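You operate a simulated robot arm through the tools that you are given. There is no shell and no other tool. Be economical: measure what you need, move in short steps, check, and stop when the job is done.

You are at the controls of a simulated robot arm. One attempt, no reset.

Task
Bring the regulator down to about 0.5 bar, then run the yellow line at about 1 l/min.
Fine: the bleed tap is open while the regulator comes down and shut before the yellow tap opens.

It is judged by the outcome, as a careful person would: the job done as asked, and still so three seconds after it is handed in. It fails if anything else is knocked over, pushed out of place, dropped, spilled or broken.

Robot
A 6-joint arm with a two-finger parallel gripper, fixed in place. Base frame: the origin is at the foot of the arm, x ahead of it, y to its left, z up. Lengths are in cm, angles in degrees, forces in N, time in s.
Its first joint turns from -166.0 to 166.0 degrees. Payload 3.91 kg.
Tool frame: the origin (TCP) lies between the finger pads and is the grasp point; the fingertips stand 3 cm ahead of it; z points along the fingers, y is the line along which they close. Largest opening 11 cm; finger width 2, thickness 1; the body of the gripper, 4.8 by 11.2 cm, starts 5.5 cm behind the TCP.
Orientation is told as [roll, pitch, yaw] about the base's x, y, z axes, in that order, counted from this pose: with the fingers straight down and closing along the base's y, the tool's x points along the base's -x, its y along +y and its z along -z.

Tools
- The arm moves only by the tool step_arm. Its argument "deltas" is a list of rows, each a list of 7 numbers: the turn, a rotation vector about the tool's x, y, z in degrees, then the shift along the tool's x, y, z in cm, then the opening, from 0 (shut) to 1 (fully open). In form: [[wx, wy, wz, tx, ty, tz, jaw], ...]. A call has 1 to 8 rows; each row is the pose to reach, as a shift and turn from the pose commanded when the call began, along the tool's axes at that moment. Rows are played at 5 a second. More than 5 cm and 8.6 degrees between two rows, or a gripper value outside its range, and nothing of the call is played. Where a pose cannot be reached the arm comes as near as it can. A force on the tool above 40 N (or 10 N above the force at the start of the call, whichever is more), or a blocked arm, ends the call early, and 0.2 s more pass. The fingers move at their own pace (about 4.5 cm/s each) and stop on an object; they squeeze with about 28 N. The grip force told is the motor's: it shows also when the fingers shut on nothing. Time passes only in rows, and 0.2 s behind the last, so rows that repeat a pose let the fingers close. It gives the time, the measured TCP pose, the force on the tool (base axes), the opening and the grip force at its end, in the units of the frame above (readings bear some noise).
- Cameras (640 x 400 px; columns grow to the right, rows downward): "scene" is fixed at [21.71, 64.93, 149.61]; the picture's right is [-0.93, -0.37, 0.00], its down [-0.22, 0.56, -0.79] and it looks along [0.29, -0.74, -0.61] (base axes); focal length 296 px, centre (320, 200). "wrist" rides on the gripper at [7.7, 0.7, -11.5] in the tool frame; the picture's right is [-0.09, 1.00, 0.00], its down [-0.80, -0.07, -0.59] and it looks along [-0.59, -0.05, 0.80] (tool axes); focal length 270 px, centre (320, 200).
- camera(camera): a new picture of that camera. The clock stands still meanwhile.
- raise_lower(by): slides the trunk up (or, below 0, down) by that many cm; the arm rides with it, the base frame stays. It gives what a move gives, with no picture.
- point_at(camera, pixels): for up to 12 pixels [column, row] of the newest picture of that camera ("zoom" is the newest enlarged one), the place [x, y, z] in the base frame of the surface seen there, good to about 0.2 cm. The clock stands still meanwhile.
- enlarge(camera, box): a new picture of the part [left, top, right, bottom] of that camera's present view, enlarged. The clock stands still meanwhile.
- close_job(): hands the job in; it is judged then, once.

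Go step by step. Measure first, check grasps and placings, and put right what went wrong. The budget is 80 turns and 38 pictures, counting those below and the enlarged ones. Unless the task says otherwise, let go and move clear before handing in, and close with one line.

The tools are called after "Request:" as a command line: name --pt "numbers of a row" for each row, then --argument value for the rest, lists and objects as JSON in quotes. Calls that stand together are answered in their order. step_arm: Moves the arm, as the interface text tells. Its arguments: {"type":"object","properties":{"deltas":{"type":"array","items":{"type":"array","items":{"type":"number"}}}},"required":["deltas"]} The other tools are called the same way: raise_lower (by) slides the trunk up or down; camera (camera) takes a picture; point_at (camera, pixels) gives the place of the surface under pixels of a picture; enlarge (camera, box) takes an enlarged picture of a part of a camera's view; close_job () hands the job in.

At the start:

```text
time_s: 0.0
position: [40.32, -30.71, 121.65]
orientation: [0.0, 0.1, 0.0]
ft_force: [-1.1, 0.4, 0.3]
grip_width: 11.0
grip_force: 0.1
trunk travel left (down, up): [-57.5, 3.5]
```

scene: 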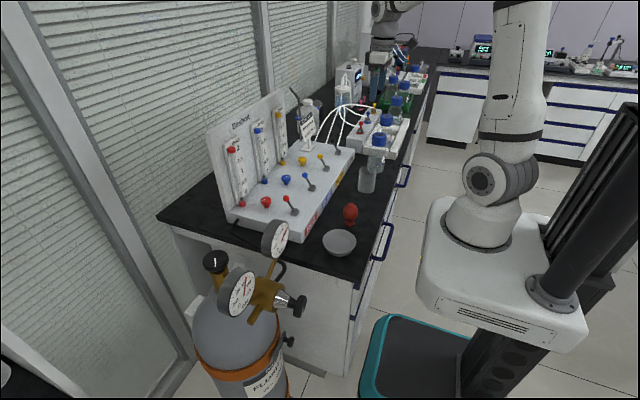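
wrist: 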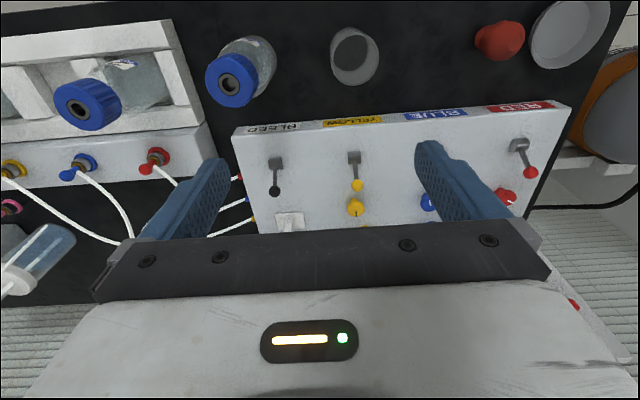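

The pictures show a tap panel (scene 215-355, 90-240) and a gas cylinder with a regulator (scene 200-305, 220-390). I'll enlarge both.

Request:
enlarge --camera "scene" --box '[200, 80, 360, 240]'

Request:
enlarge --camera "scene" --box '[180, 210, 340, 390]'

```text
2.50 times, centred on (280, 160) of scene
```

zoom: 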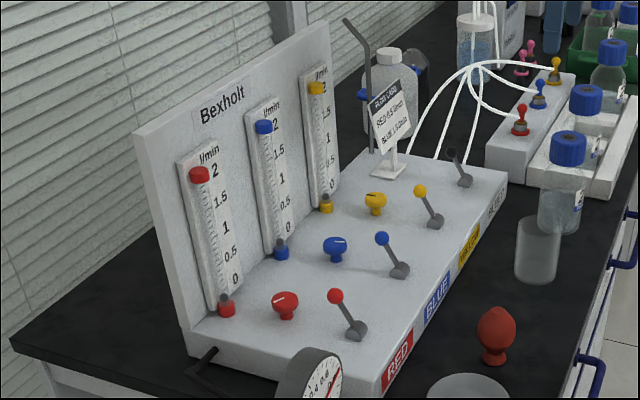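

```text
2.22 times, centred on (260, 300) of scene
```

zoom: 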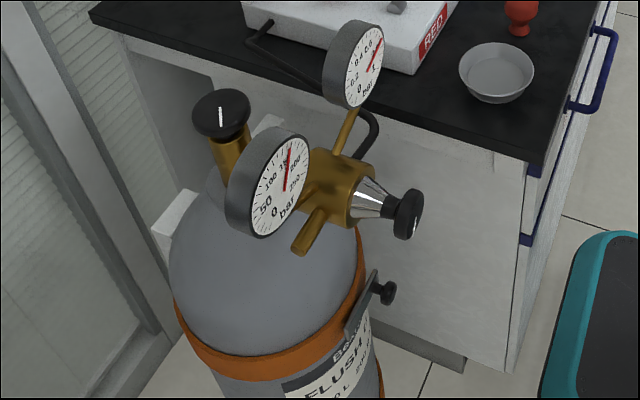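

I'll look closer at the flowmeters, the gauges and the card.

Request:
enlarge --camera "scene" --box '[216, 90, 296, 210]'

Request:
enlarge --camera "scene" --box '[225, 210, 315, 320]'

Request:
enlarge --camera "scene" --box '[270, 90, 350, 190]'

Request:
enlarge --camera "wrist" --box '[230, 90, 580, 310]'

```text
3.33 times, centred on (256, 150) of scene
```

zoom: 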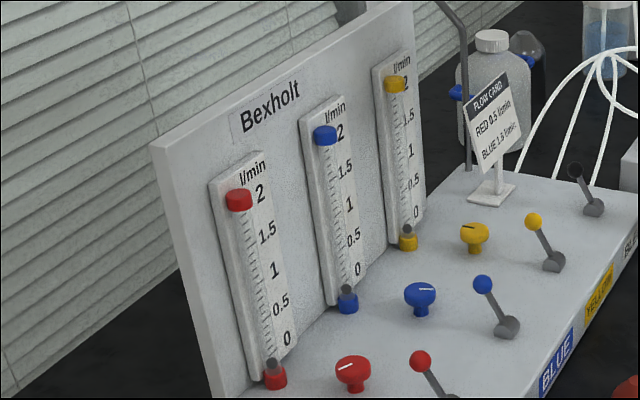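

```text
3.64 times, centred on (270, 265) of scene
```

zoom: 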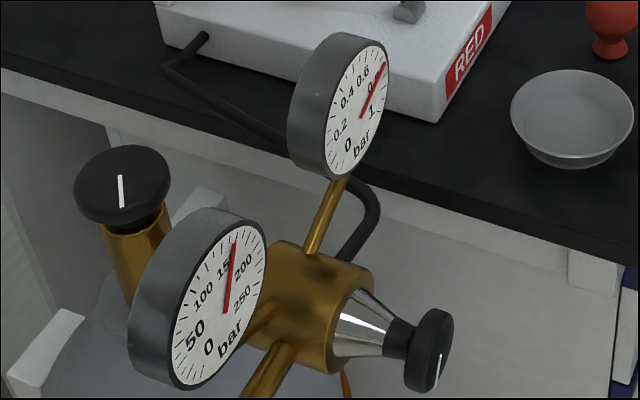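

```text
4.00 times, centred on (310, 140) of scene
```

zoom: 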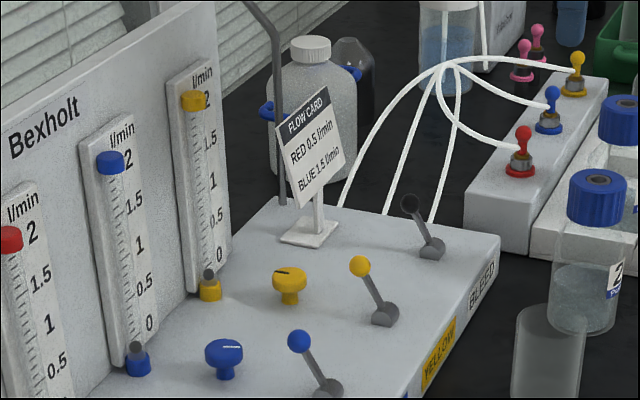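

```text
1.82 times, centred on (405, 200) of wrist
```

zoom: 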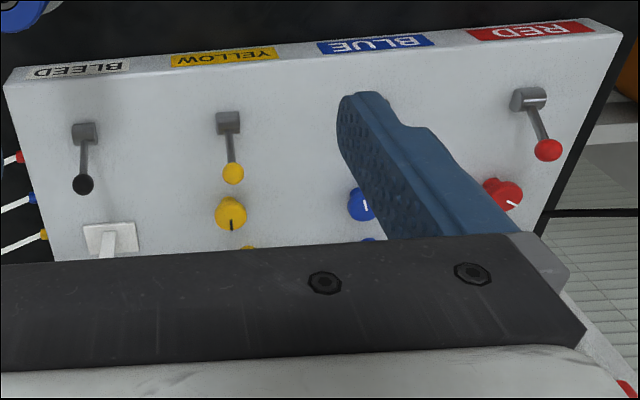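

All lines look shut (floats at 0) and the regulator reads about 0.85 bar. Now I'll measure positions of the taps, knobs and regulator.

Request:
point_at --camera "zoom" --pixels '[[83, 184], [84, 130], [233, 174], [228, 120], [231, 212], [548, 150], [529, 97], [140, 100], [160, 200], [30, 80], [615, 25], [110, 240]]'

Request:
point_at --camera "scene" --pixels '[[300, 303], [296, 307], [283, 302], [265, 297], [215, 262], [278, 236], [240, 290], [276, 265], [230, 145], [277, 110], [292, 197], [349, 210]]'

Request:
enlarge --camera "scene" --box '[260, 280, 320, 320]'

```text
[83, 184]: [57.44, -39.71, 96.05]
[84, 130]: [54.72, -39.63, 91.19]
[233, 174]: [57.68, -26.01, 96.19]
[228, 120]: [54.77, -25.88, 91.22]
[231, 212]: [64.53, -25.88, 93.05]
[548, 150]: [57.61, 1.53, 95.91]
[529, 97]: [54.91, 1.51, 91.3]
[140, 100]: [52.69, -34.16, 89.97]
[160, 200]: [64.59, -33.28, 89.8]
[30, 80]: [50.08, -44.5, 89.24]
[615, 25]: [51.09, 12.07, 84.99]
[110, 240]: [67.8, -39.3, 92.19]
```

```text
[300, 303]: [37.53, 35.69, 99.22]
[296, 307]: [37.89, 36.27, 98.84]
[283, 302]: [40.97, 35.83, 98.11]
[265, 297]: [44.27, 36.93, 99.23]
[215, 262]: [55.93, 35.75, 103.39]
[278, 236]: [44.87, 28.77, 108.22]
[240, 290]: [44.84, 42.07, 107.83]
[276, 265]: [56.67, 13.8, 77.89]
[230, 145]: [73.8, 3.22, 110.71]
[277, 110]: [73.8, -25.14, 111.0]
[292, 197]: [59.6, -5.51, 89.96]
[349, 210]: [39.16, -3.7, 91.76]
```

```text
10.00 times, centred on (290, 300) of scene
```

zoom: 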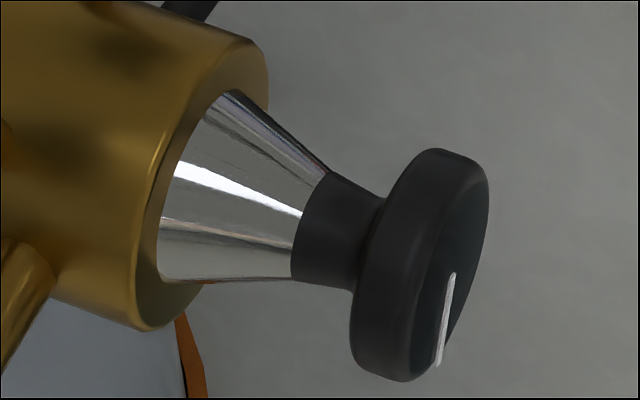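

Lever balls are at about x 57.5, z 96, pivots at x 54.7, z 91.2, leaning away from the robot. I'll check clearances around the card and meters before moving.

Request:
enlarge --camera "scene" --box '[270, 90, 350, 190]'

Request:
point_at --camera "scene" --pixels '[[305, 108], [302, 136], [314, 118], [278, 145], [284, 112], [302, 161], [297, 86], [321, 155], [326, 168], [380, 138], [343, 225], [340, 260]]'

Request:
step_arm --pt "0 0 0 -4 -2 2 0.5" --pt "0 0 0 -8 -4 4 0" --pt "0 0 0 -12 -6 6 0" --pt "0 0 0 -16 -7.5 8 0" --pt "0 0 0 -20.5 -9 10 0" --pt "0 0 0 -20.5 -9 10 0"

```text
4.00 times, centred on (310, 140) of scene
```

zoom: 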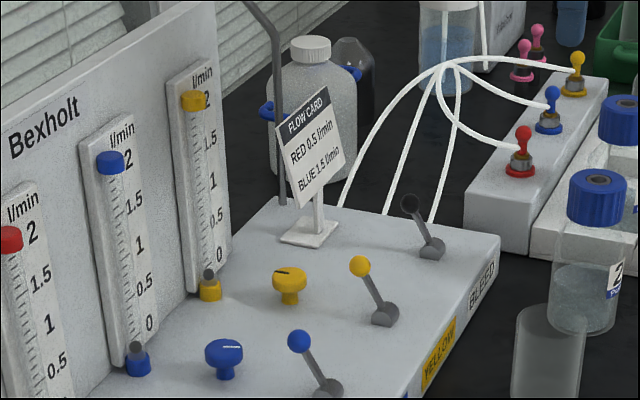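

```text
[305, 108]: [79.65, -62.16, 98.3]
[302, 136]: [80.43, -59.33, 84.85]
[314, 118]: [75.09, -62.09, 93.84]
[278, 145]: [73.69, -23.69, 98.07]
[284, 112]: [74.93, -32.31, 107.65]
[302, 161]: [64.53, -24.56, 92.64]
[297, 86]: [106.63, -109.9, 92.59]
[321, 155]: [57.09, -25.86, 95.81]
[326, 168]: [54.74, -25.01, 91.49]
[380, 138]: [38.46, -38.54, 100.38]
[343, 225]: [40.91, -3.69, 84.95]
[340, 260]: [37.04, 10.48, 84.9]
```

```text
refused: row 5 steps farther than a row can; nothing moved
```

Nothing moved because a row was too long; I'll retry with shorter rows and check the card's position.

Request:
point_at --camera "zoom" --pixels '[[310, 140], [325, 95], [290, 135], [318, 215], [310, 235], [337, 160]]'

Request:
step_arm --pt "0 0 0 -4 -2 2 0.5" --pt "0 0 0 -8 -4 4 0" --pt "0 0 0 -12 -6 6 0" --pt "0 0 0 -16 -7.5 8 0" --pt "0 0 0 -20 -9 10 0" --pt "0 0 0 -20.5 -9 10 0"

```text
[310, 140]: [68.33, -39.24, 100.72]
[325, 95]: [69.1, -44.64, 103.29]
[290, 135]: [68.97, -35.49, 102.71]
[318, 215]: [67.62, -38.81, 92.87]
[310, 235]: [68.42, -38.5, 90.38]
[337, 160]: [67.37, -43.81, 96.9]
```

```text
time_s: 1.4
position: [60.88, -39.76, 111.75]
orientation: [0.0, 0.0, 0.0]
ft_force: [-0.4, 0.7, -0.3]
grip_width: 0.0
grip_force: 12.5
trunk travel left (down, up): [-57.5, 3.5]
```

The card face stands at x≈68, clear of the gripper. I'll lower the closed fingers behind the bleed lever (tips to z≈93.8).

Request:
step_arm --pt "0 0 0 0 0 4 0" --pt "0 0 0 0 0 8 0" --pt "0 0 0 0 0 11 0" --pt "0 0 0 0 0 13 0" --pt "0 0 0 0 0 15 0" --pt "0 0 0 0 0 15 0"

Request:
camera --camera "wrist"

Request:
enlarge --camera "scene" --box '[270, 90, 350, 190]'

```text
time_s: 2.8
position: [60.84, -39.75, 96.65]
orientation: [0.0, 0.0, 0.1]
ft_force: [0.1, -0.6, 0.5]
grip_width: 0.0
grip_force: 28.3
trunk travel left (down, up): [-57.5, 3.5]
```

```text
27 pictures are left
```

wrist: 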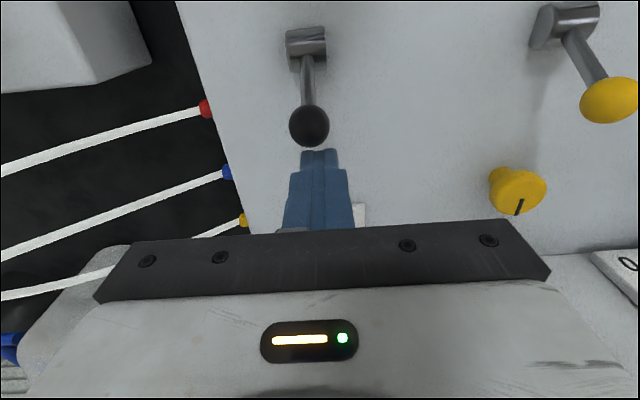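

```text
4.00 times, centred on (310, 140) of scene
```

zoom: 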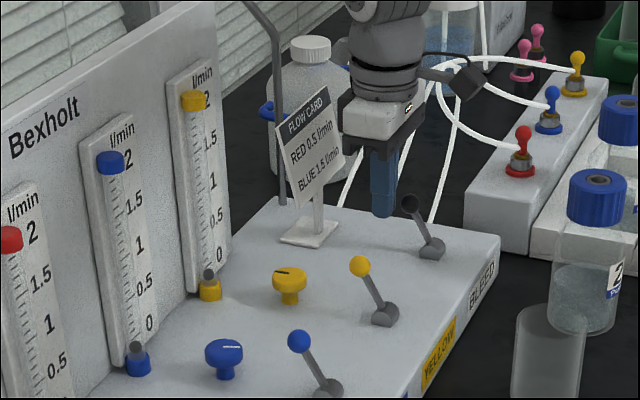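

Fingers are directly behind the black ball. Pull it toward the robot (tool +x) in short steps.

Request:
step_arm --pt "0 0 0 1.5 0 0 0" --pt "0 0 0 2.5 0 0 0" --pt "0 0 0 3.5 0 0 0" --pt "0 0 0 4.5 0 0 0" --pt "0 0 0 5.5 0 0 0" --pt "0 0 0 6.5 0 0 0"

Request:
enlarge --camera "scene" --box '[270, 90, 350, 190]'

```text
time_s: 4.2
position: [55.14, -39.73, 96.86]
orientation: [-0.2, -0.5, 0.1]
ft_force: [35.0, 0.1, 4.1]
grip_width: 0.01
grip_force: 27.9
trunk travel left (down, up): [-57.5, 3.5]
```

```text
4.00 times, centred on (310, 140) of scene
```

zoom: 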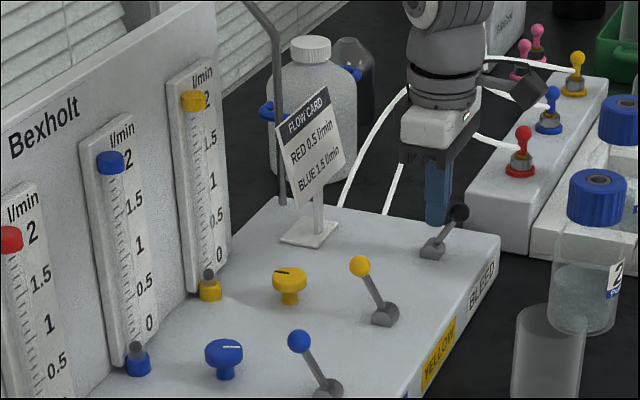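

The bleed lever has gone over against its stop. I'll back off and lift clear, opening the gripper on the way.

Request:
step_arm --pt "0 0 0 -2 0 0 0" --pt "0 0 0 -3 0 -2 0" --pt "0 0 0 -3 0 -7 0" --pt "0 0 0 -2 0 -12 0" --pt "0 0 0 2 0 -16 0.3" --pt "0 0 0 6 0 -19 0.5" --pt "0 0 0 10 2 -21 0.5" --pt "0 0 0 14 5 -21 0.5"

Request:
enlarge --camera "scene" --box '[205, 110, 365, 320]'

```text
refused: row 4 steps farther than a row can; nothing moved
```

```text
1.90 times, centred on (285, 215) of scene
```

zoom: 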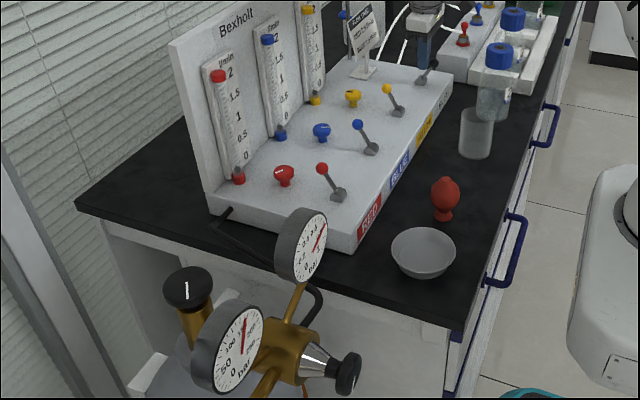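

Row too long; retry with smaller rows.

Request:
step_arm --pt "0 0 0 -2 0 0 0" --pt "0 0 0 -3 0 -2 0" --pt "0 0 0 -3 0 -6.5 0" --pt "0 0 0 -2 0 -11 0" --pt "0 0 0 0 0 -15 0.3" --pt "0 0 0 3.5 1 -18 0.5" --pt "0 0 0 7.5 3 -19 0.5" --pt "0 0 0 11.5 5 -19 0.5"

```text
time_s: 6.0
position: [42.78, -34.65, 115.79]
orientation: [0.0, -0.1, 0.0]
ft_force: [-0.4, -0.1, 0.5]
grip_width: 5.49
grip_force: 0.2
trunk travel left (down, up): [-57.5, 3.5]
```

Now I'll measure the regulator knob's face and rim precisely.

Request:
enlarge --camera "scene" --box '[250, 270, 330, 320]'

Request:
point_at --camera "zoom" --pixels '[[480, 180], [470, 340], [460, 270], [492, 240], [420, 220], [400, 330], [430, 170], [370, 225], [300, 260], [265, 170], [240, 250], [320, 200]]'

```text
8.00 times, centred on (290, 295) of scene
```

zoom: 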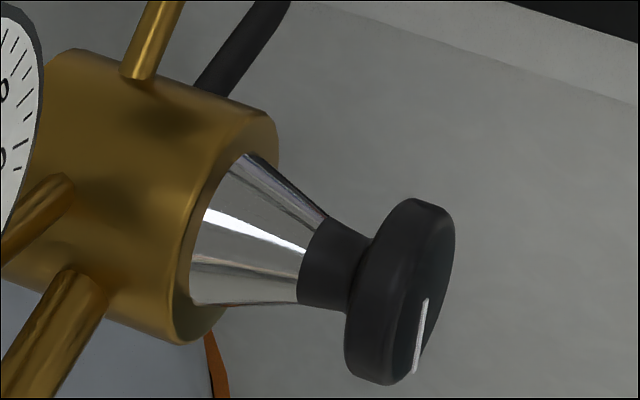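

```text
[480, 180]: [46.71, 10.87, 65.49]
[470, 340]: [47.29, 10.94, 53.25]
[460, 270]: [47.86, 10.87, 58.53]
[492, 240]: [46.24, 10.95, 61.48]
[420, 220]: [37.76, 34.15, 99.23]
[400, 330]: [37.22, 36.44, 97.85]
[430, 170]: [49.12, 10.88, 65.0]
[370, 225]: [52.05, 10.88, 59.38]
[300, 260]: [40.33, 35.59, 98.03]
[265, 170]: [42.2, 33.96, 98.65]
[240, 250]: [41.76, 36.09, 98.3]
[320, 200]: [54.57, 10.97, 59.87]
```

Request:
point_at --camera "zoom" --pixels '[[445, 230], [440, 290], [432, 320], [415, 365], [432, 280], [430, 210], [412, 203], [355, 340], [375, 378], [395, 290], [365, 300], [330, 250]]'

```text
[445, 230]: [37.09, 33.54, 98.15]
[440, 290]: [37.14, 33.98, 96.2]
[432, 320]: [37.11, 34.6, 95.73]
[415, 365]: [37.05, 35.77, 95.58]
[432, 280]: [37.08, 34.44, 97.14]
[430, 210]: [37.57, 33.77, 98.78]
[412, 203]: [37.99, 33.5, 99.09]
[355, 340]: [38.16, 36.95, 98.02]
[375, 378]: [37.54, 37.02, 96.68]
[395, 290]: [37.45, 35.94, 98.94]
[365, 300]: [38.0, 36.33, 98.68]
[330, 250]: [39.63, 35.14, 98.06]
```

The regulator knob is a disc with face at x≈37.05, centre ≈(34.9, 97.1) in y,z, radius ≈2.2, axis along x. I'll travel there, high and close to the robot.

Request:
step_arm --pt "0 0 0 0 4.8 -1 0.6" --pt "0 0 0 0 9.6 -2 0.6" --pt "0 0 0 0 14.4 -3 0.6" --pt "0 0 0 0 19.2 -4 0.6" --pt "0 0 0 0 24 -5 0.6" --pt "0 0 0 0.5 28.8 -5 0.6" --pt "0 0 0 1 33.6 -5 0.6" --pt "0 0 0 2 38.4 -5 0.6"

Request:
step_arm --pt "0 0 0 1 4 0 0.6" --pt "0 0 0 3 8 0 0.6" --pt "0 0 0 5 12 0 0.6" --pt "0 0 0 7.5 16 0 0.6" --pt "0 0 0 10 20 0 0.6" --pt "0 0 0 12.5 24 0 0.6" --pt "0 0 0 15 28 0 0.6" --pt "0 0 0 17 31 0 0.6"

```text
time_s: 7.8
position: [40.69, 3.91, 120.7]
orientation: [0.0, -0.1, 0.0]
ft_force: [0.0, 0.0, 0.1]
grip_width: 6.59
grip_force: 0.0
trunk travel left (down, up): [-57.5, 3.5]
```

```text
time_s: 9.6
position: [23.84, 34.8, 120.79]
orientation: [0.1, -0.1, 0.0]
ft_force: [0.3, 0.2, -0.5]
grip_width: 6.6
grip_force: 0.0
trunk travel left (down, up): [-57.5, 3.5]
```

Now pitch the tool toward +x in 8° rows (about tool −y).

Request:
step_arm --pt "0 -8 0 0 0 0 0.6" --pt "0 -16 0 0 0 0 0.6" --pt "0 -24 0 0 0 0 0.6" --pt "0 -32 0 0 0 0 0.6" --pt "0 -40 0 0 0 0 0.6" --pt "0 -45 0 0 0 0 0.6"

```text
time_s: 11.0
position: [24.0, 34.72, 120.71]
orientation: [0.1, -45.1, 0.0]
ft_force: [-0.5, -1.2, 0.6]
grip_width: 6.6
grip_force: 0.0
trunk travel left (down, up): [-57.5, 3.5]
```

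Request:
step_arm --pt "0 -8 0 0 0 0 0.6" --pt "0 -16 0 0 0 0 0.6" --pt "0 -24 0 0 0 0 0.6" --pt "0 -32 0 0 0 0 0.6" --pt "0 -40 0 0 0 0 0.6" --pt "0 -45 0 0 0 0 0.6" --pt "0 -45 0 0 0 0 0.6"

Request:
camera --camera "scene"

```text
time_s: 12.6
position: [23.86, 34.78, 120.77]
orientation: [169.6, -89.9, -169.6]
ft_force: [0.6, 1.4, -0.3]
grip_width: 6.59
grip_force: 0.1
trunk travel left (down, up): [-57.5, 3.5]
```

```text
22 pictures are left
```

scene: 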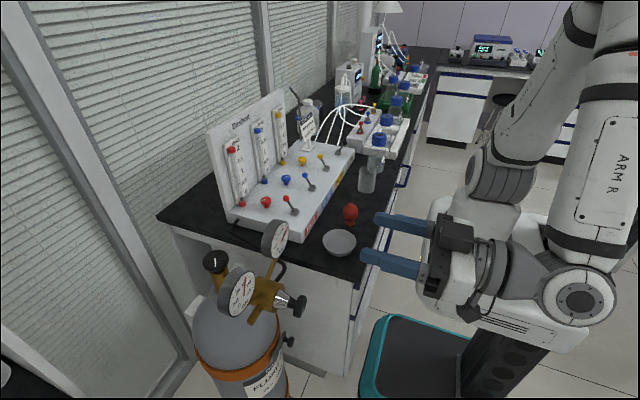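

Tool is horizontal toward +x. Lower it to the knob's height (tool x is now down).

Request:
step_arm --pt "0 0 0 4 0 0 0.65" --pt "0 0 0 8 0 0 0.65" --pt "0 0 0 12 0 0 0.65" --pt "0 0 0 16 0 0 0.65" --pt "0 0 0 20 0 0 0.65" --pt "0 0 0 23.65 0.1 0 0.65" --pt "0 0 0 23.65 0.1 0 0.65"

Request:
camera --camera "wrist"

```text
time_s: 14.2
position: [23.49, 41.14, 102.0]
orientation: [-72.7, -89.8, 72.6]
ft_force: [-0.3, -0.7, -0.3]
grip_width: 7.15
grip_force: 0.1
out of reach, approached as far as the arm can: row 4, 5, 6, 7
trunk travel left (down, up): [-57.5, 3.5]
```

```text
21 pictures are left
```

wrist: 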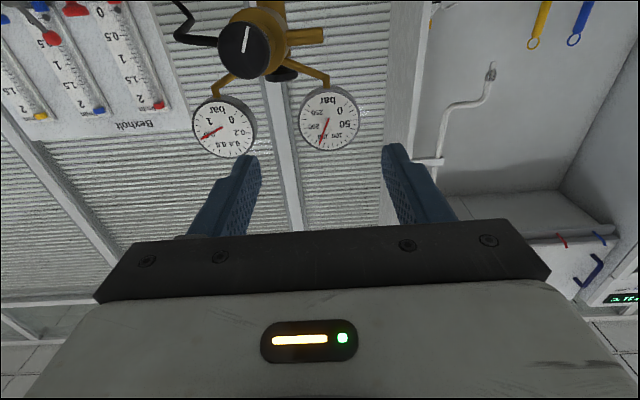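

The low pose is out of reach by the arm alone; I'll go back up and use the trunk to descend.

Request:
step_arm --pt "0 0 0 -4 0 0 0.65" --pt "0 0 0 -8 0 0 0.65" --pt "0 0 0 -12 0 0 0.65" --pt "0 0 0 -16 0 0 0.65" --pt "0 0 0 -20 0 0 0.65" --pt "0 0 0 -20 0 0 0.65"

```text
time_s: 15.6
position: [23.59, 40.99, 121.99]
orientation: [-119.1, -89.9, 119.1]
ft_force: [0.4, -0.5, 0.0]
grip_width: 7.15
grip_force: 0.1
trunk travel left (down, up): [-57.5, 3.5]
```

Now align y and lower the trunk.

Request:
step_arm --pt "0 0 0 0 -3 0 0.65" --pt "0 0 0 0 -6.1 0 0.65" --pt "0 0 0 0 -6.1 0 0.65"

Request:
raise_lower --by -12

Request:
raise_lower --by -12.8

Request:
camera --camera "wrist"

Request:
camera --camera "scene"

```text
time_s: 16.4
position: [23.54, 34.9, 121.91]
orientation: [68.8, -90.0, -68.8]
ft_force: [0.1, 0.1, 0.1]
grip_width: 7.15
grip_force: 0.1
trunk travel left (down, up): [-57.5, 3.5]
```

```text
time_s: 17.9
position: [23.66, 34.88, 109.93]
orientation: [147.2, -90.0, -147.1]
ft_force: [0.3, 0.3, -0.1]
grip_width: 7.14
grip_force: 0.0
trunk travel left (down, up): [-45.5, 15.5]
```

```text
time_s: 19.5
position: [23.51, 34.87, 97.06]
orientation: [171.0, -90.1, -171.0]
ft_force: [0.0, 0.5, -0.2]
grip_width: 7.18
grip_force: 0.1
trunk travel left (down, up): [-32.7, 28.3]
```

```text
20 pictures are left
```

wrist: 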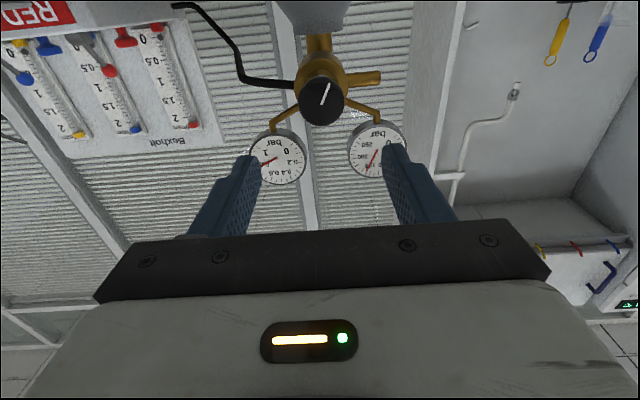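

```text
19 pictures are left
```

scene: 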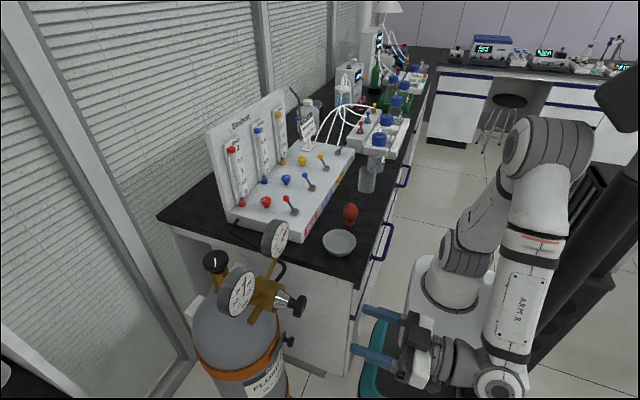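

Knob is nicely centred between the fingers (wrist px 323,100). I'll verify its centre and advance.

Request:
point_at --camera "wrist" --pixels '[[323, 100], [303, 100], [341, 100], [322, 82], [322, 119], [328, 86]]'

Request:
step_arm --pt "0 0 0 0 0 4 0.65" --pt "0 0 0 0 0 8 0.65" --pt "0 0 0 0 0 8 0.65"

```text
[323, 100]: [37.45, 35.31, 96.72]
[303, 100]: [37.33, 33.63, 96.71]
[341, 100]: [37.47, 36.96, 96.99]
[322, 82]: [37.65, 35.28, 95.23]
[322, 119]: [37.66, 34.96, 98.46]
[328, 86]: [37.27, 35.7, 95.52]
```

```text
time_s: 20.3
position: [31.56, 34.86, 97.11]
orientation: [-9.4, -90.1, 9.4]
ft_force: [0.3, 1.3, 0.9]
grip_width: 7.17
grip_force: 0.1
trunk travel left (down, up): [-32.7, 28.3]
```

Centre ≈ (35.1, 97.0). Advance to x≈36.4 and grip.

Request:
step_arm --pt "0 0 0 0.1 0.2 3 0.65" --pt "0 0 0 0.1 0.2 4.9 0.65" --pt "0 0 0 0.1 0.2 4.9 0.65" --pt "0 0 0 0.1 0.2 4.9 0.2" --pt "0 0 0 0.1 0.2 4.9 0.2" --pt "0 0 0 0.1 0.2 4.9 0.2" --pt "0 0 0 0.1 0.2 4.9 0.2"

Request:
camera --camera "wrist"

```text
time_s: 21.9
position: [36.66, 34.92, 97.02]
orientation: [23.2, -89.9, -23.3]
ft_force: [1.0, -7.3, -1.2]
grip_width: 4.32
grip_force: 44.6
trunk travel left (down, up): [-32.7, 28.3]
```

```text
18 pictures are left
```

wrist: 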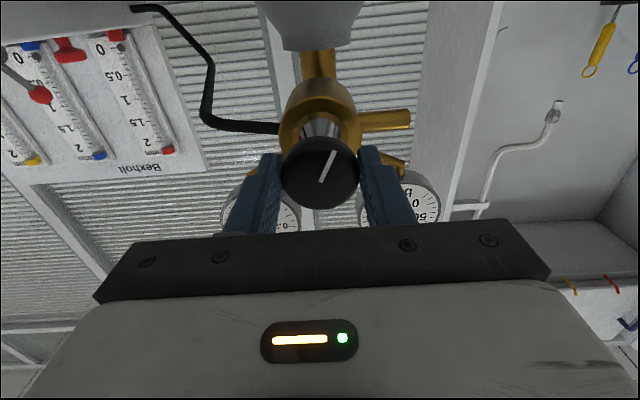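

Knob gripped (4.32 cm). Turn it 24° anticlockwise (seen from the front) and read the gauge.

Request:
step_arm --pt "0 0 -6 0 -0.1 0 0.2" --pt "0 0 -12 0 -0.1 0 0.2" --pt "0 0 -18 0 -0.1 0 0.2" --pt "0 0 -24 0 -0.1 0 0.2" --pt "0 0 -24 0 -0.1 0 0.2"

Request:
enlarge --camera "scene" --box '[250, 210, 320, 320]'

```text
time_s: 23.1
position: [36.58, 34.92, 96.97]
orientation: [-89.9, -66.0, 89.9]
ft_force: [2.9, -8.3, -1.9]
grip_width: 4.35
grip_force: 44.8
trunk travel left (down, up): [-32.7, 28.3]
```

```text
3.64 times, centred on (285, 265) of scene
```

zoom: 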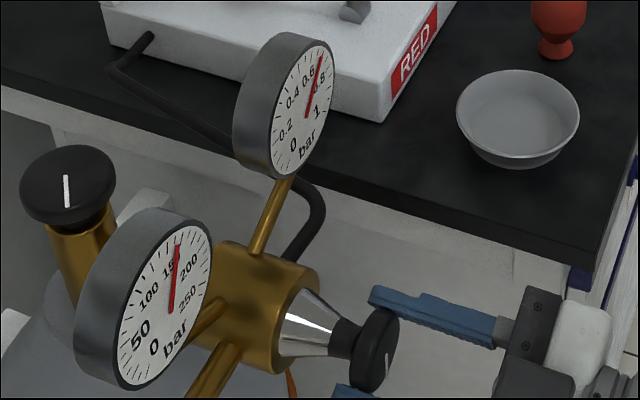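

The gauge dropped from ~0.85 to ~0.7, so the direction is right. Turn 26° more.

Request:
step_arm --pt "0 0 -6 0 0 0 0.2" --pt "0 0 -12 0 0 0 0.2" --pt "0 0 -18 0 0 0 0.2" --pt "0 0 -26 0 0 0 0.2" --pt "0 0 -26 0 0 0 0.2" --pt "0 0 -26 0 0 0 0.2"

Request:
enlarge --camera "scene" --box '[256, 213, 296, 263]'

```text
time_s: 24.5
position: [36.63, 34.85, 97.06]
orientation: [-90.0, -40.0, 89.9]
ft_force: [5.4, -10.9, 3.8]
grip_width: 4.34
grip_force: 44.7
trunk travel left (down, up): [-32.7, 28.3]
```

```text
8.00 times, centred on (276, 238) of scene
```

zoom: 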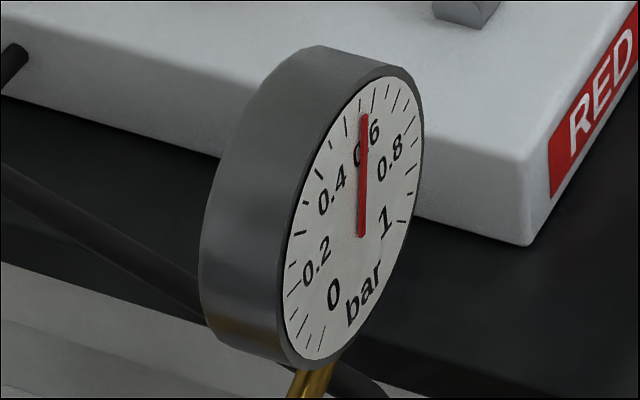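

The needle is now a bit above 0.5, by my estimate ~0.54. A tighter view will let me count ticks.

Request:
enlarge --camera "scene" --box '[270, 217, 294, 261]'

```text
9.09 times, centred on (282, 239) of scene
```

zoom: 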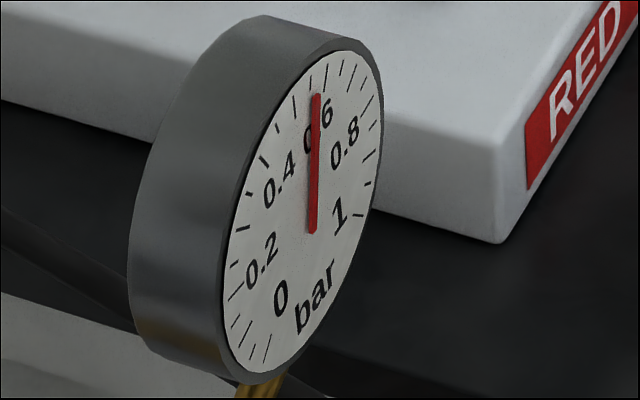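

Ticks are 0.05 each; correcting for needle parallax it reads ~0.55, at ~0.004 bar/deg. Turn 11° more and wait.

Request:
step_arm --pt "0 0 -6 0 0 0 0.2" --pt "0 0 -11 0 0 0 0.2" --pt "0 0 -11 0 0 0 0.2" --pt "0 0 -11 0 0 0 0.2" --pt "0 0 -11 0 0 0 0.2"

Request:
enlarge --camera "scene" --box '[270, 217, 294, 261]'

```text
time_s: 25.7
position: [36.38, 34.93, 97.08]
orientation: [-90.0, -29.0, 90.0]
ft_force: [7.7, -12.9, 8.8]
grip_width: 4.31
grip_force: 45.1
trunk travel left (down, up): [-32.7, 28.3]
```

```text
9.09 times, centred on (282, 239) of scene
```

zoom: 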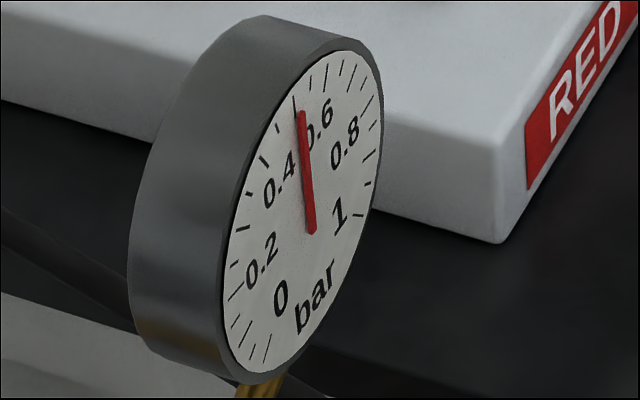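

Needle now reads ~0.50. Release and back away along −x.

Request:
step_arm --pt "0 0 0 0 0 0 0.6" --pt "0 0 0 0 0 0 0.65" --pt "0 0 0 0 0 0 0.65" --pt "0 0 0 0 0 -4 0.65" --pt "0 0 0 0 0 -8 0.65" --pt "0 0 0 0 0 -12 0.65"

Request:
enlarge --camera "scene" --box '[270, 217, 294, 261]'

```text
time_s: 27.1
position: [24.43, 35.01, 97.12]
orientation: [-89.9, -28.9, 89.9]
ft_force: [-0.2, 0.8, -0.3]
grip_width: 7.16
grip_force: 0.0
trunk travel left (down, up): [-32.7, 28.3]
```

```text
9.09 times, centred on (282, 239) of scene
```

zoom: 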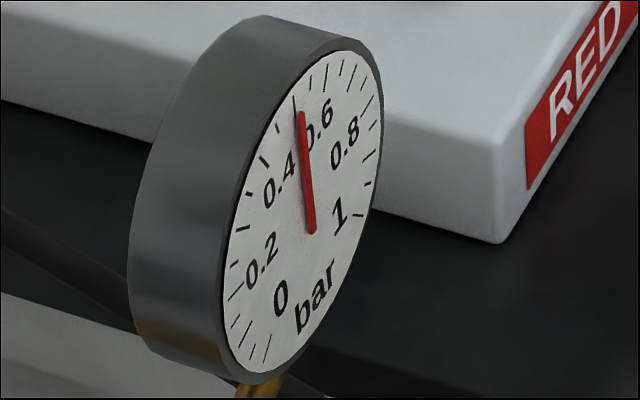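

Pressure holds at ~0.5. Raise the trunk back and undo the roll.

Request:
raise_lower --by 24.8

Request:
step_arm --pt "0 0 8 0 0 0 0.4" --pt "0 0 16 0 0 0 0.2" --pt "0 0 24 0 0 0 0" --pt "0 0 32 0 0 0 0" --pt "0 0 40 0 0 0 0" --pt "0 0 48 0 0 0 0" --pt "0 0 56 0 0 0 0" --pt "0 0 61 0 0 0 0"

Request:
step_arm --pt "0 8 0 0 0 0 0" --pt "0 16 0 0 0 0 0" --pt "0 24 0 0 0 0 0" --pt "0 32 0 0 0 0 0" --pt "0 40 0 0 0 0 0" --pt "0 45 0 0 0 0 0"

Request:
step_arm --pt "0 8 0 0 0 0 0" --pt "0 16 0 0 0 0 0" --pt "0 24 0 0 0 0 0" --pt "0 32 0 0 0 0 0" --pt "0 40 0 0 0 0 0" --pt "0 45 0 0 0 0 0" --pt "0 45 0 0 0 0 0"

```text
time_s: 29.6
position: [24.4, 34.94, 121.89]
orientation: [-89.9, -28.9, 89.9]
ft_force: [-0.3, -0.1, -0.2]
grip_width: 7.14
grip_force: 0.0
trunk travel left (down, up): [-57.5, 3.5]
```

```text
time_s: 31.4
position: [24.41, 35.03, 121.87]
orientation: [89.7, -89.9, -89.8]
ft_force: [-0.5, -0.5, 0.0]
grip_width: 0.0
grip_force: 28.3
trunk travel left (down, up): [-57.5, 3.5]
```

```text
time_s: 32.8
position: [24.42, 35.09, 121.82]
orientation: [0.0, -44.9, 0.0]
ft_force: [0.1, -0.6, 0.8]
grip_width: 0.0
grip_force: 28.4
trunk travel left (down, up): [-57.5, 3.5]
```

```text
time_s: 34.4
position: [24.54, 35.05, 122.01]
orientation: [0.1, 0.2, 0.0]
ft_force: [-0.2, 0.4, 1.1]
grip_width: 0.0
grip_force: 27.6
trunk travel left (down, up): [-57.5, 3.5]
```

Tool is down again. Travel back toward the bleed tap, fingers shut.

Request:
step_arm --pt "0 0 0 -2 -4 0 0" --pt "0 0 0 -4 -8 0 0" --pt "0 0 0 -6.5 -12 0 0" --pt "0 0 0 -9 -16 0 0" --pt "0 0 0 -11.5 -20 0 0" --pt "0 0 0 -14 -24 0 0" --pt "0 0 0 -16 -28 0 0" --pt "0 0 0 -17 -32 0 0"

Request:
step_arm --pt "0 0 0 0 -4.8 0 0" --pt "0 0 0 0 -9.6 0 0" --pt "0 0 0 0 -14.4 0 0" --pt "0 0 0 0 -19.2 0 0" --pt "0 0 0 0 -24 1 0" --pt "0 0 0 0 -28.8 2 0" --pt "0 0 0 -1 -33.5 3 0" --pt "0 0 0 -2 -38 4 0"

Request:
step_arm --pt "0 0 0 -2.5 -3 2 0" --pt "0 0 0 -4.6 -4.7 5 0" --pt "0 0 0 -4.6 -4.7 8 0" --pt "0 0 0 -4.6 -4.7 8 0"

Request:
camera --camera "wrist"

```text
time_s: 36.2
position: [41.39, 2.79, 122.02]
orientation: [0.0, 0.0, -0.1]
ft_force: [-0.5, 0.6, -0.8]
grip_width: 0.0
grip_force: 28.6
trunk travel left (down, up): [-57.5, 3.5]
```

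```text
time_s: 38.0
position: [43.47, -35.13, 117.79]
orientation: [-0.1, -0.1, 0.0]
ft_force: [0.2, -0.4, 0.3]
grip_width: 0.0
grip_force: 28.0
trunk travel left (down, up): [-57.5, 3.5]
```

```text
time_s: 39.0
position: [47.98, -39.62, 109.91]
orientation: [0.0, 0.0, 0.0]
ft_force: [0.3, -1.1, 0.2]
grip_width: 0.01
grip_force: 28.1
trunk travel left (down, up): [-57.5, 3.5]
```

```text
12 pictures are left
```

wrist: 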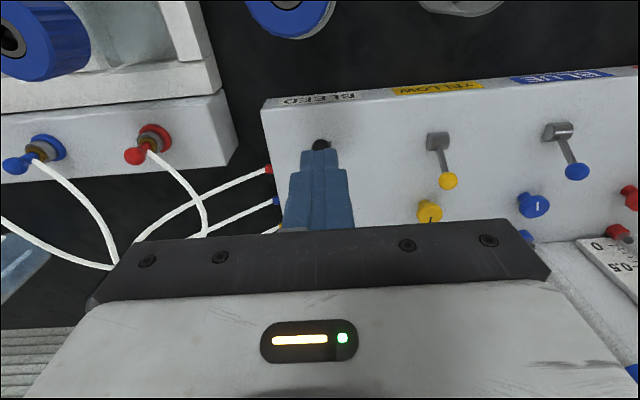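

The bleed ball is just ahead of the fingers (px 320,145). Descend on its near side, then push it back to +x.

Request:
point_at --camera "wrist" --pixels '[[320, 144], [302, 132], [285, 15], [448, 180], [426, 210]]'

Request:
step_arm --pt "0 0 0 0 0 4 0" --pt "0 0 0 0 0 8 0" --pt "0 0 0 0 0 11 0" --pt "0 0 0 0 0 13.2 0" --pt "0 0 0 0 0 13.2 0"

```text
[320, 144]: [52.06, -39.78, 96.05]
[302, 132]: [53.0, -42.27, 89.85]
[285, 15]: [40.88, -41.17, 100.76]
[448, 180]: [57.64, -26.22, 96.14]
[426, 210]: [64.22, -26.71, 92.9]
```

```text
time_s: 40.2
position: [48.13, -39.67, 96.65]
orientation: [0.1, 0.0, 0.0]
ft_force: [0.7, 0.3, -0.3]
grip_width: 0.0
grip_force: 28.0
trunk travel left (down, up): [-57.5, 3.5]
```

Push away (+x) to the mirrored end position.

Request:
step_arm --pt "0 0 0 -1.5 0 0 0" --pt "0 0 0 -2.5 0 0 0" --pt "0 0 0 -3.5 0 0 0" --pt "0 0 0 -4.5 0 0 0" --pt "0 0 0 -5.5 0 0 0" --pt "0 0 0 -6.4 0 0 0" --pt "0 0 0 -6.9 0 0 0"

Request:
step_arm --pt "0 0 0 2.5 0 0 0" --pt "0 0 0 3 0 -4 0" --pt "0 0 0 3 0 -8 0" --pt "0 0 0 1 0 -12 0"

Request:
camera --camera "wrist"

```text
time_s: 41.8
position: [55.09, -39.76, 96.7]
orientation: [-0.1, 0.1, 0.1]
ft_force: [-0.4, -0.4, 0.5]
grip_width: 0.0
grip_force: 28.2
trunk travel left (down, up): [-57.5, 3.5]
```

```text
time_s: 42.8
position: [54.04, -39.6, 108.71]
orientation: [0.1, 0.0, -0.1]
ft_force: [-1.3, 0.6, 0.1]
grip_width: 0.01
grip_force: 27.9
trunk travel left (down, up): [-57.5, 3.5]
```

```text
11 pictures are left
```

wrist: 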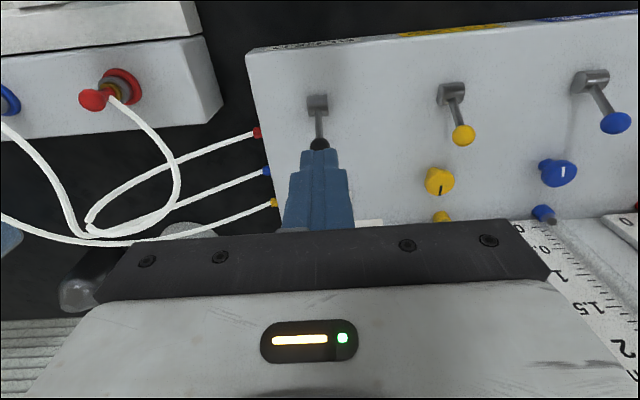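

Check where the bleed ball ended (px 319,143) against its shut position x≈57.44.

Request:
point_at --camera "wrist" --pixels '[[319, 143], [319, 125], [462, 136], [440, 182], [527, 232], [442, 217]]'

```text
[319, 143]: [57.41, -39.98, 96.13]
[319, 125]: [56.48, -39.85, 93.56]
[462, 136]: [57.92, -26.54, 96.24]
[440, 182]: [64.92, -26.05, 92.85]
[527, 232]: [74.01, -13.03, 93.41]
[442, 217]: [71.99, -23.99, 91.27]
```

Bleed is shut (57.41). Move behind the yellow lever, lower, and pull it open.

Request:
step_arm --pt "0 0 0 -2 4.5 0 0" --pt "0 0 0 -4 9 0 0" --pt "0 0 0 -6.9 12.5 0 0" --pt "0 0 0 -6.9 13.6 3 0" --pt "0 0 0 -6.9 13.6 7 0" --pt "0 0 0 -6.9 13.6 10 0" --pt "0 0 0 -6.9 13.6 12 0" --pt "0 0 0 -6.9 13.6 12 0"

Request:
step_arm --pt "0 0 0 1.5 0 0 0" --pt "0 0 0 2.5 0 0 0" --pt "0 0 0 3.5 0 0 0" --pt "0 0 0 4.5 0 0 0" --pt "0 0 0 5.5 0 0 0" --pt "0 0 0 6.5 0 0 0"

Request:
step_arm --pt "0 0 0 -2.5 0 0 0" --pt "0 0 0 -3 0 -4 0" --pt "0 0 0 -3 0 -8 0" --pt "0 0 0 -1 0 -12 0.2" --pt "0 0 0 -1 0 -13 0.4"

Request:
enlarge --camera "scene" --box '[255, 95, 355, 195]'

```text
time_s: 44.6
position: [60.93, -26.13, 96.71]
orientation: [-0.1, 0.1, 0.0]
ft_force: [0.3, -0.2, -0.1]
grip_width: 0.02
grip_force: 28.3
trunk travel left (down, up): [-57.5, 3.5]
```

```text
time_s: 46.0
position: [55.1, -26.11, 96.89]
orientation: [-0.3, -0.5, 0.1]
ft_force: [36.6, 3.0, 8.2]
grip_width: 0.02
grip_force: 28.2
trunk travel left (down, up): [-57.5, 3.5]
```

```text
time_s: 47.2
position: [55.41, -25.99, 109.71]
orientation: [0.0, 0.1, 0.0]
ft_force: [0.4, 0.1, -0.1]
grip_width: 4.38
grip_force: 0.0
trunk travel left (down, up): [-57.5, 3.5]
```

```text
4.00 times, centred on (305, 145) of scene
```

zoom: 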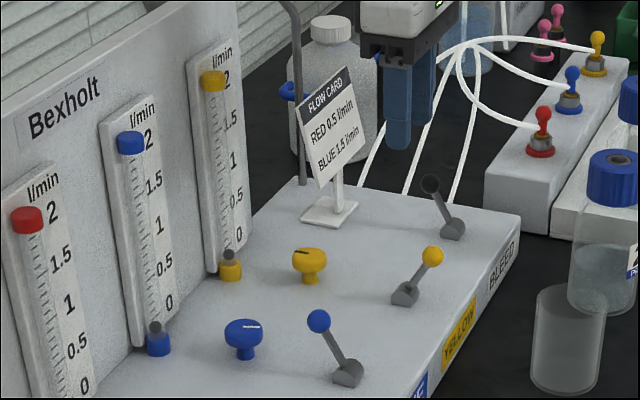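

Yellow tap is open, bleed shut, but the yellow float sits at 0: the yellow needle knob must be opened. I'll move over it, pre-rotated 48° clockwise.

Request:
step_arm --pt "0 0 8 -2 0 0 0.45" --pt "0 0 16 -4 0 0 0.45" --pt "0 0 24 -6 0 0 0.45" --pt "0 0 32 -8 0 0 0.45" --pt "0 0 40 -9.1 0 0 0.45" --pt "0 0 48 -9.1 0 4 0.45" --pt "0 0 48 -9.1 0 8 0.45" --pt "0 0 48 -9.1 0 8 0.45"

Request:
camera --camera "wrist"

```text
time_s: 49.0
position: [64.61, -26.28, 101.71]
orientation: [0.0, 0.0, -48.1]
ft_force: [0.3, 0.9, 0.9]
grip_width: 4.94
grip_force: 0.0
trunk travel left (down, up): [-57.5, 3.5]
```

```text
9 pictures are left
```

wrist: 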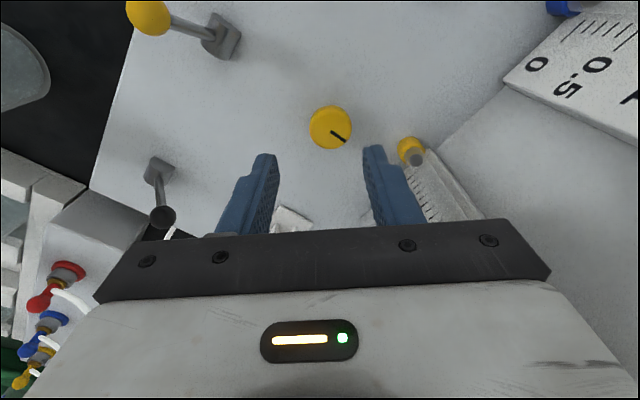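

Check the knob centre under the gripper (px 330,128).

Request:
point_at --camera "wrist" --pixels '[[330, 112], [312, 128], [349, 128], [330, 126], [330, 145], [410, 150]]'

```text
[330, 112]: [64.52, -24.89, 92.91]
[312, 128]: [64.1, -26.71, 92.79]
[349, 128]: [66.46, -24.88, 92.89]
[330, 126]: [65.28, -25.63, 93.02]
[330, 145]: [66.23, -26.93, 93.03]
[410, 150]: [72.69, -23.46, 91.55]
```

Knob centre ≈(65.25, −25.85), Ø≈2.9. Centre over it, descend and grip.

Request:
step_arm --pt "0 0 0 -0.11 0.76 2 0.45" --pt "0 0 0 -0.11 0.76 5 0.45" --pt "0 0 0 -0.11 0.76 7.8 0.45" --pt "0 0 0 -0.11 0.76 7.8 0.45" --pt "0 0 0 -0.11 0.76 7.8 0.1" --pt "0 0 0 -0.11 0.76 7.8 0.1" --pt "0 0 0 -0.11 0.76 7.8 0.1"

```text
time_s: 50.6
position: [65.23, -25.71, 93.97]
orientation: [0.1, 0.0, -48.0]
ft_force: [2.0, 2.6, 1.3]
grip_width: 3.36
grip_force: 45.0
trunk travel left (down, up): [-57.5, 3.5]
```

Gripped (3.36 cm, small side force). Turn anticlockwise 40° and check the float.

Request:
step_arm --pt "0 0 -8 0 0 0 0.1" --pt "0 0 -16 0 0 0 0.1" --pt "0 0 -24 0 0 0 0.1" --pt "0 0 -32 0 0 0 0.1" --pt "0 0 -40 0 0 0 0.1" --pt "0 0 -40 0 0 0 0.1" --pt "0 0 -40 0 0 0 0.1"

Request:
enlarge --camera "scene" --box '[260, 95, 330, 175]'

```text
time_s: 52.2
position: [65.01, -25.91, 93.86]
orientation: [0.1, -0.1, -8.0]
ft_force: [-2.1, -17.3, 3.4]
grip_width: 3.33
grip_force: 45.5
trunk travel left (down, up): [-57.5, 3.5]
```

```text
5.00 times, centred on (295, 135) of scene
```

zoom: 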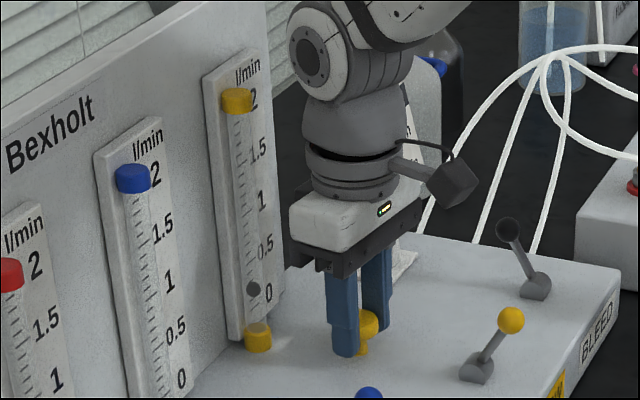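

The float rose to ~0.15. Continue 40° more, easing the side load by a small shift.

Request:
step_arm --pt "0 0 -8 0.1 -0.2 0 0.1" --pt "0 0 -16 0.1 -0.2 0 0.1" --pt "0 0 -24 0.1 -0.2 0 0.1" --pt "0 0 -32 0.1 -0.2 0 0.1" --pt "0 0 -40 0.1 -0.2 0 0.1" --pt "0 0 -40 0.1 -0.2 0 0.1" --pt "0 0 -40 0.1 -0.2 0 0.1"

Request:
enlarge --camera "scene" --box '[260, 95, 330, 175]'

```text
time_s: 53.8
position: [65.12, -26.16, 93.93]
orientation: [-0.1, 0.0, 32.1]
ft_force: [13.8, -26.2, 9.5]
grip_width: 3.33
grip_force: 45.2
trunk travel left (down, up): [-57.5, 3.5]
```

```text
5.00 times, centred on (295, 135) of scene
```

zoom: 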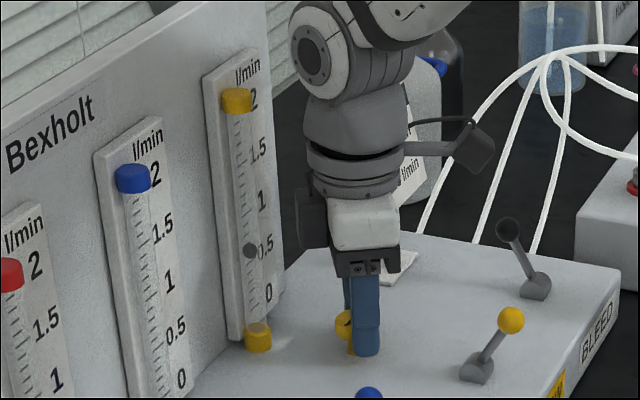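

Float now ~0.55; about 40° more is needed. Side load is 26 N, so I'll release, rotate back, recentre and regrip.

Request:
step_arm --pt "0 0 0 0 0 0 0.5" --pt "0 0 0 0 0 0 0.5" --pt "0 0 8 0.15 -0.25 0 0.5" --pt "0 0 16 0.15 -0.25 0 0.5" --pt "0 0 24 0.15 -0.25 0 0.5" --pt "0 0 32 0.15 -0.25 0 0.5" --pt "0 0 40 0.15 -0.25 0 0.5" --pt "0 0 48 0.15 -0.25 0 0.5"

Request:
step_arm --pt "0 0 0 0 0 0 0.1" --pt "0 0 0 0 0 0 0.1" --pt "0 0 0 0 0 0 0.1"

```text
time_s: 55.6
position: [64.97, -26.16, 93.77]
orientation: [0.0, 0.0, -16.2]
ft_force: [0.0, 0.0, 0.1]
grip_width: 5.49
grip_force: 0.0
trunk travel left (down, up): [-57.5, 3.5]
```

```text
time_s: 56.4
position: [65.03, -25.83, 93.88]
orientation: [0.0, 0.0, -15.8]
ft_force: [4.9, 18.1, 0.5]
grip_width: 3.34
grip_force: 45.1
trunk travel left (down, up): [-57.5, 3.5]
```

Knob's true centre is ~0.3 toward +y; correct for that and turn 36°.

Request:
step_arm --pt "0 0 -4 0 0.25 0 0.1" --pt "0 0 -12 0 0.25 0 0.1" --pt "0 0 -20 0 0.25 0 0.1" --pt "0 0 -28 0 0.25 0 0.1" --pt "0 0 -36 0 0.25 0 0.1" --pt "0 0 -36 0 0.25 0 0.1" --pt "0 0 -36 0 0.25 0 0.1"

Request:
enlarge --camera "scene" --box '[270, 105, 300, 170]'

```text
time_s: 58.0
position: [65.11, -26.16, 93.81]
orientation: [0.0, 0.0, 20.0]
ft_force: [-1.1, -16.1, 1.4]
grip_width: 3.34
grip_force: 44.9
trunk travel left (down, up): [-57.5, 3.5]
```

```text
6.15 times, centred on (285, 138) of scene
```

zoom: 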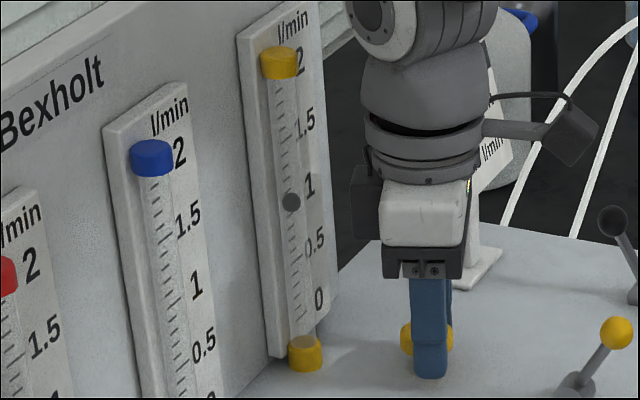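

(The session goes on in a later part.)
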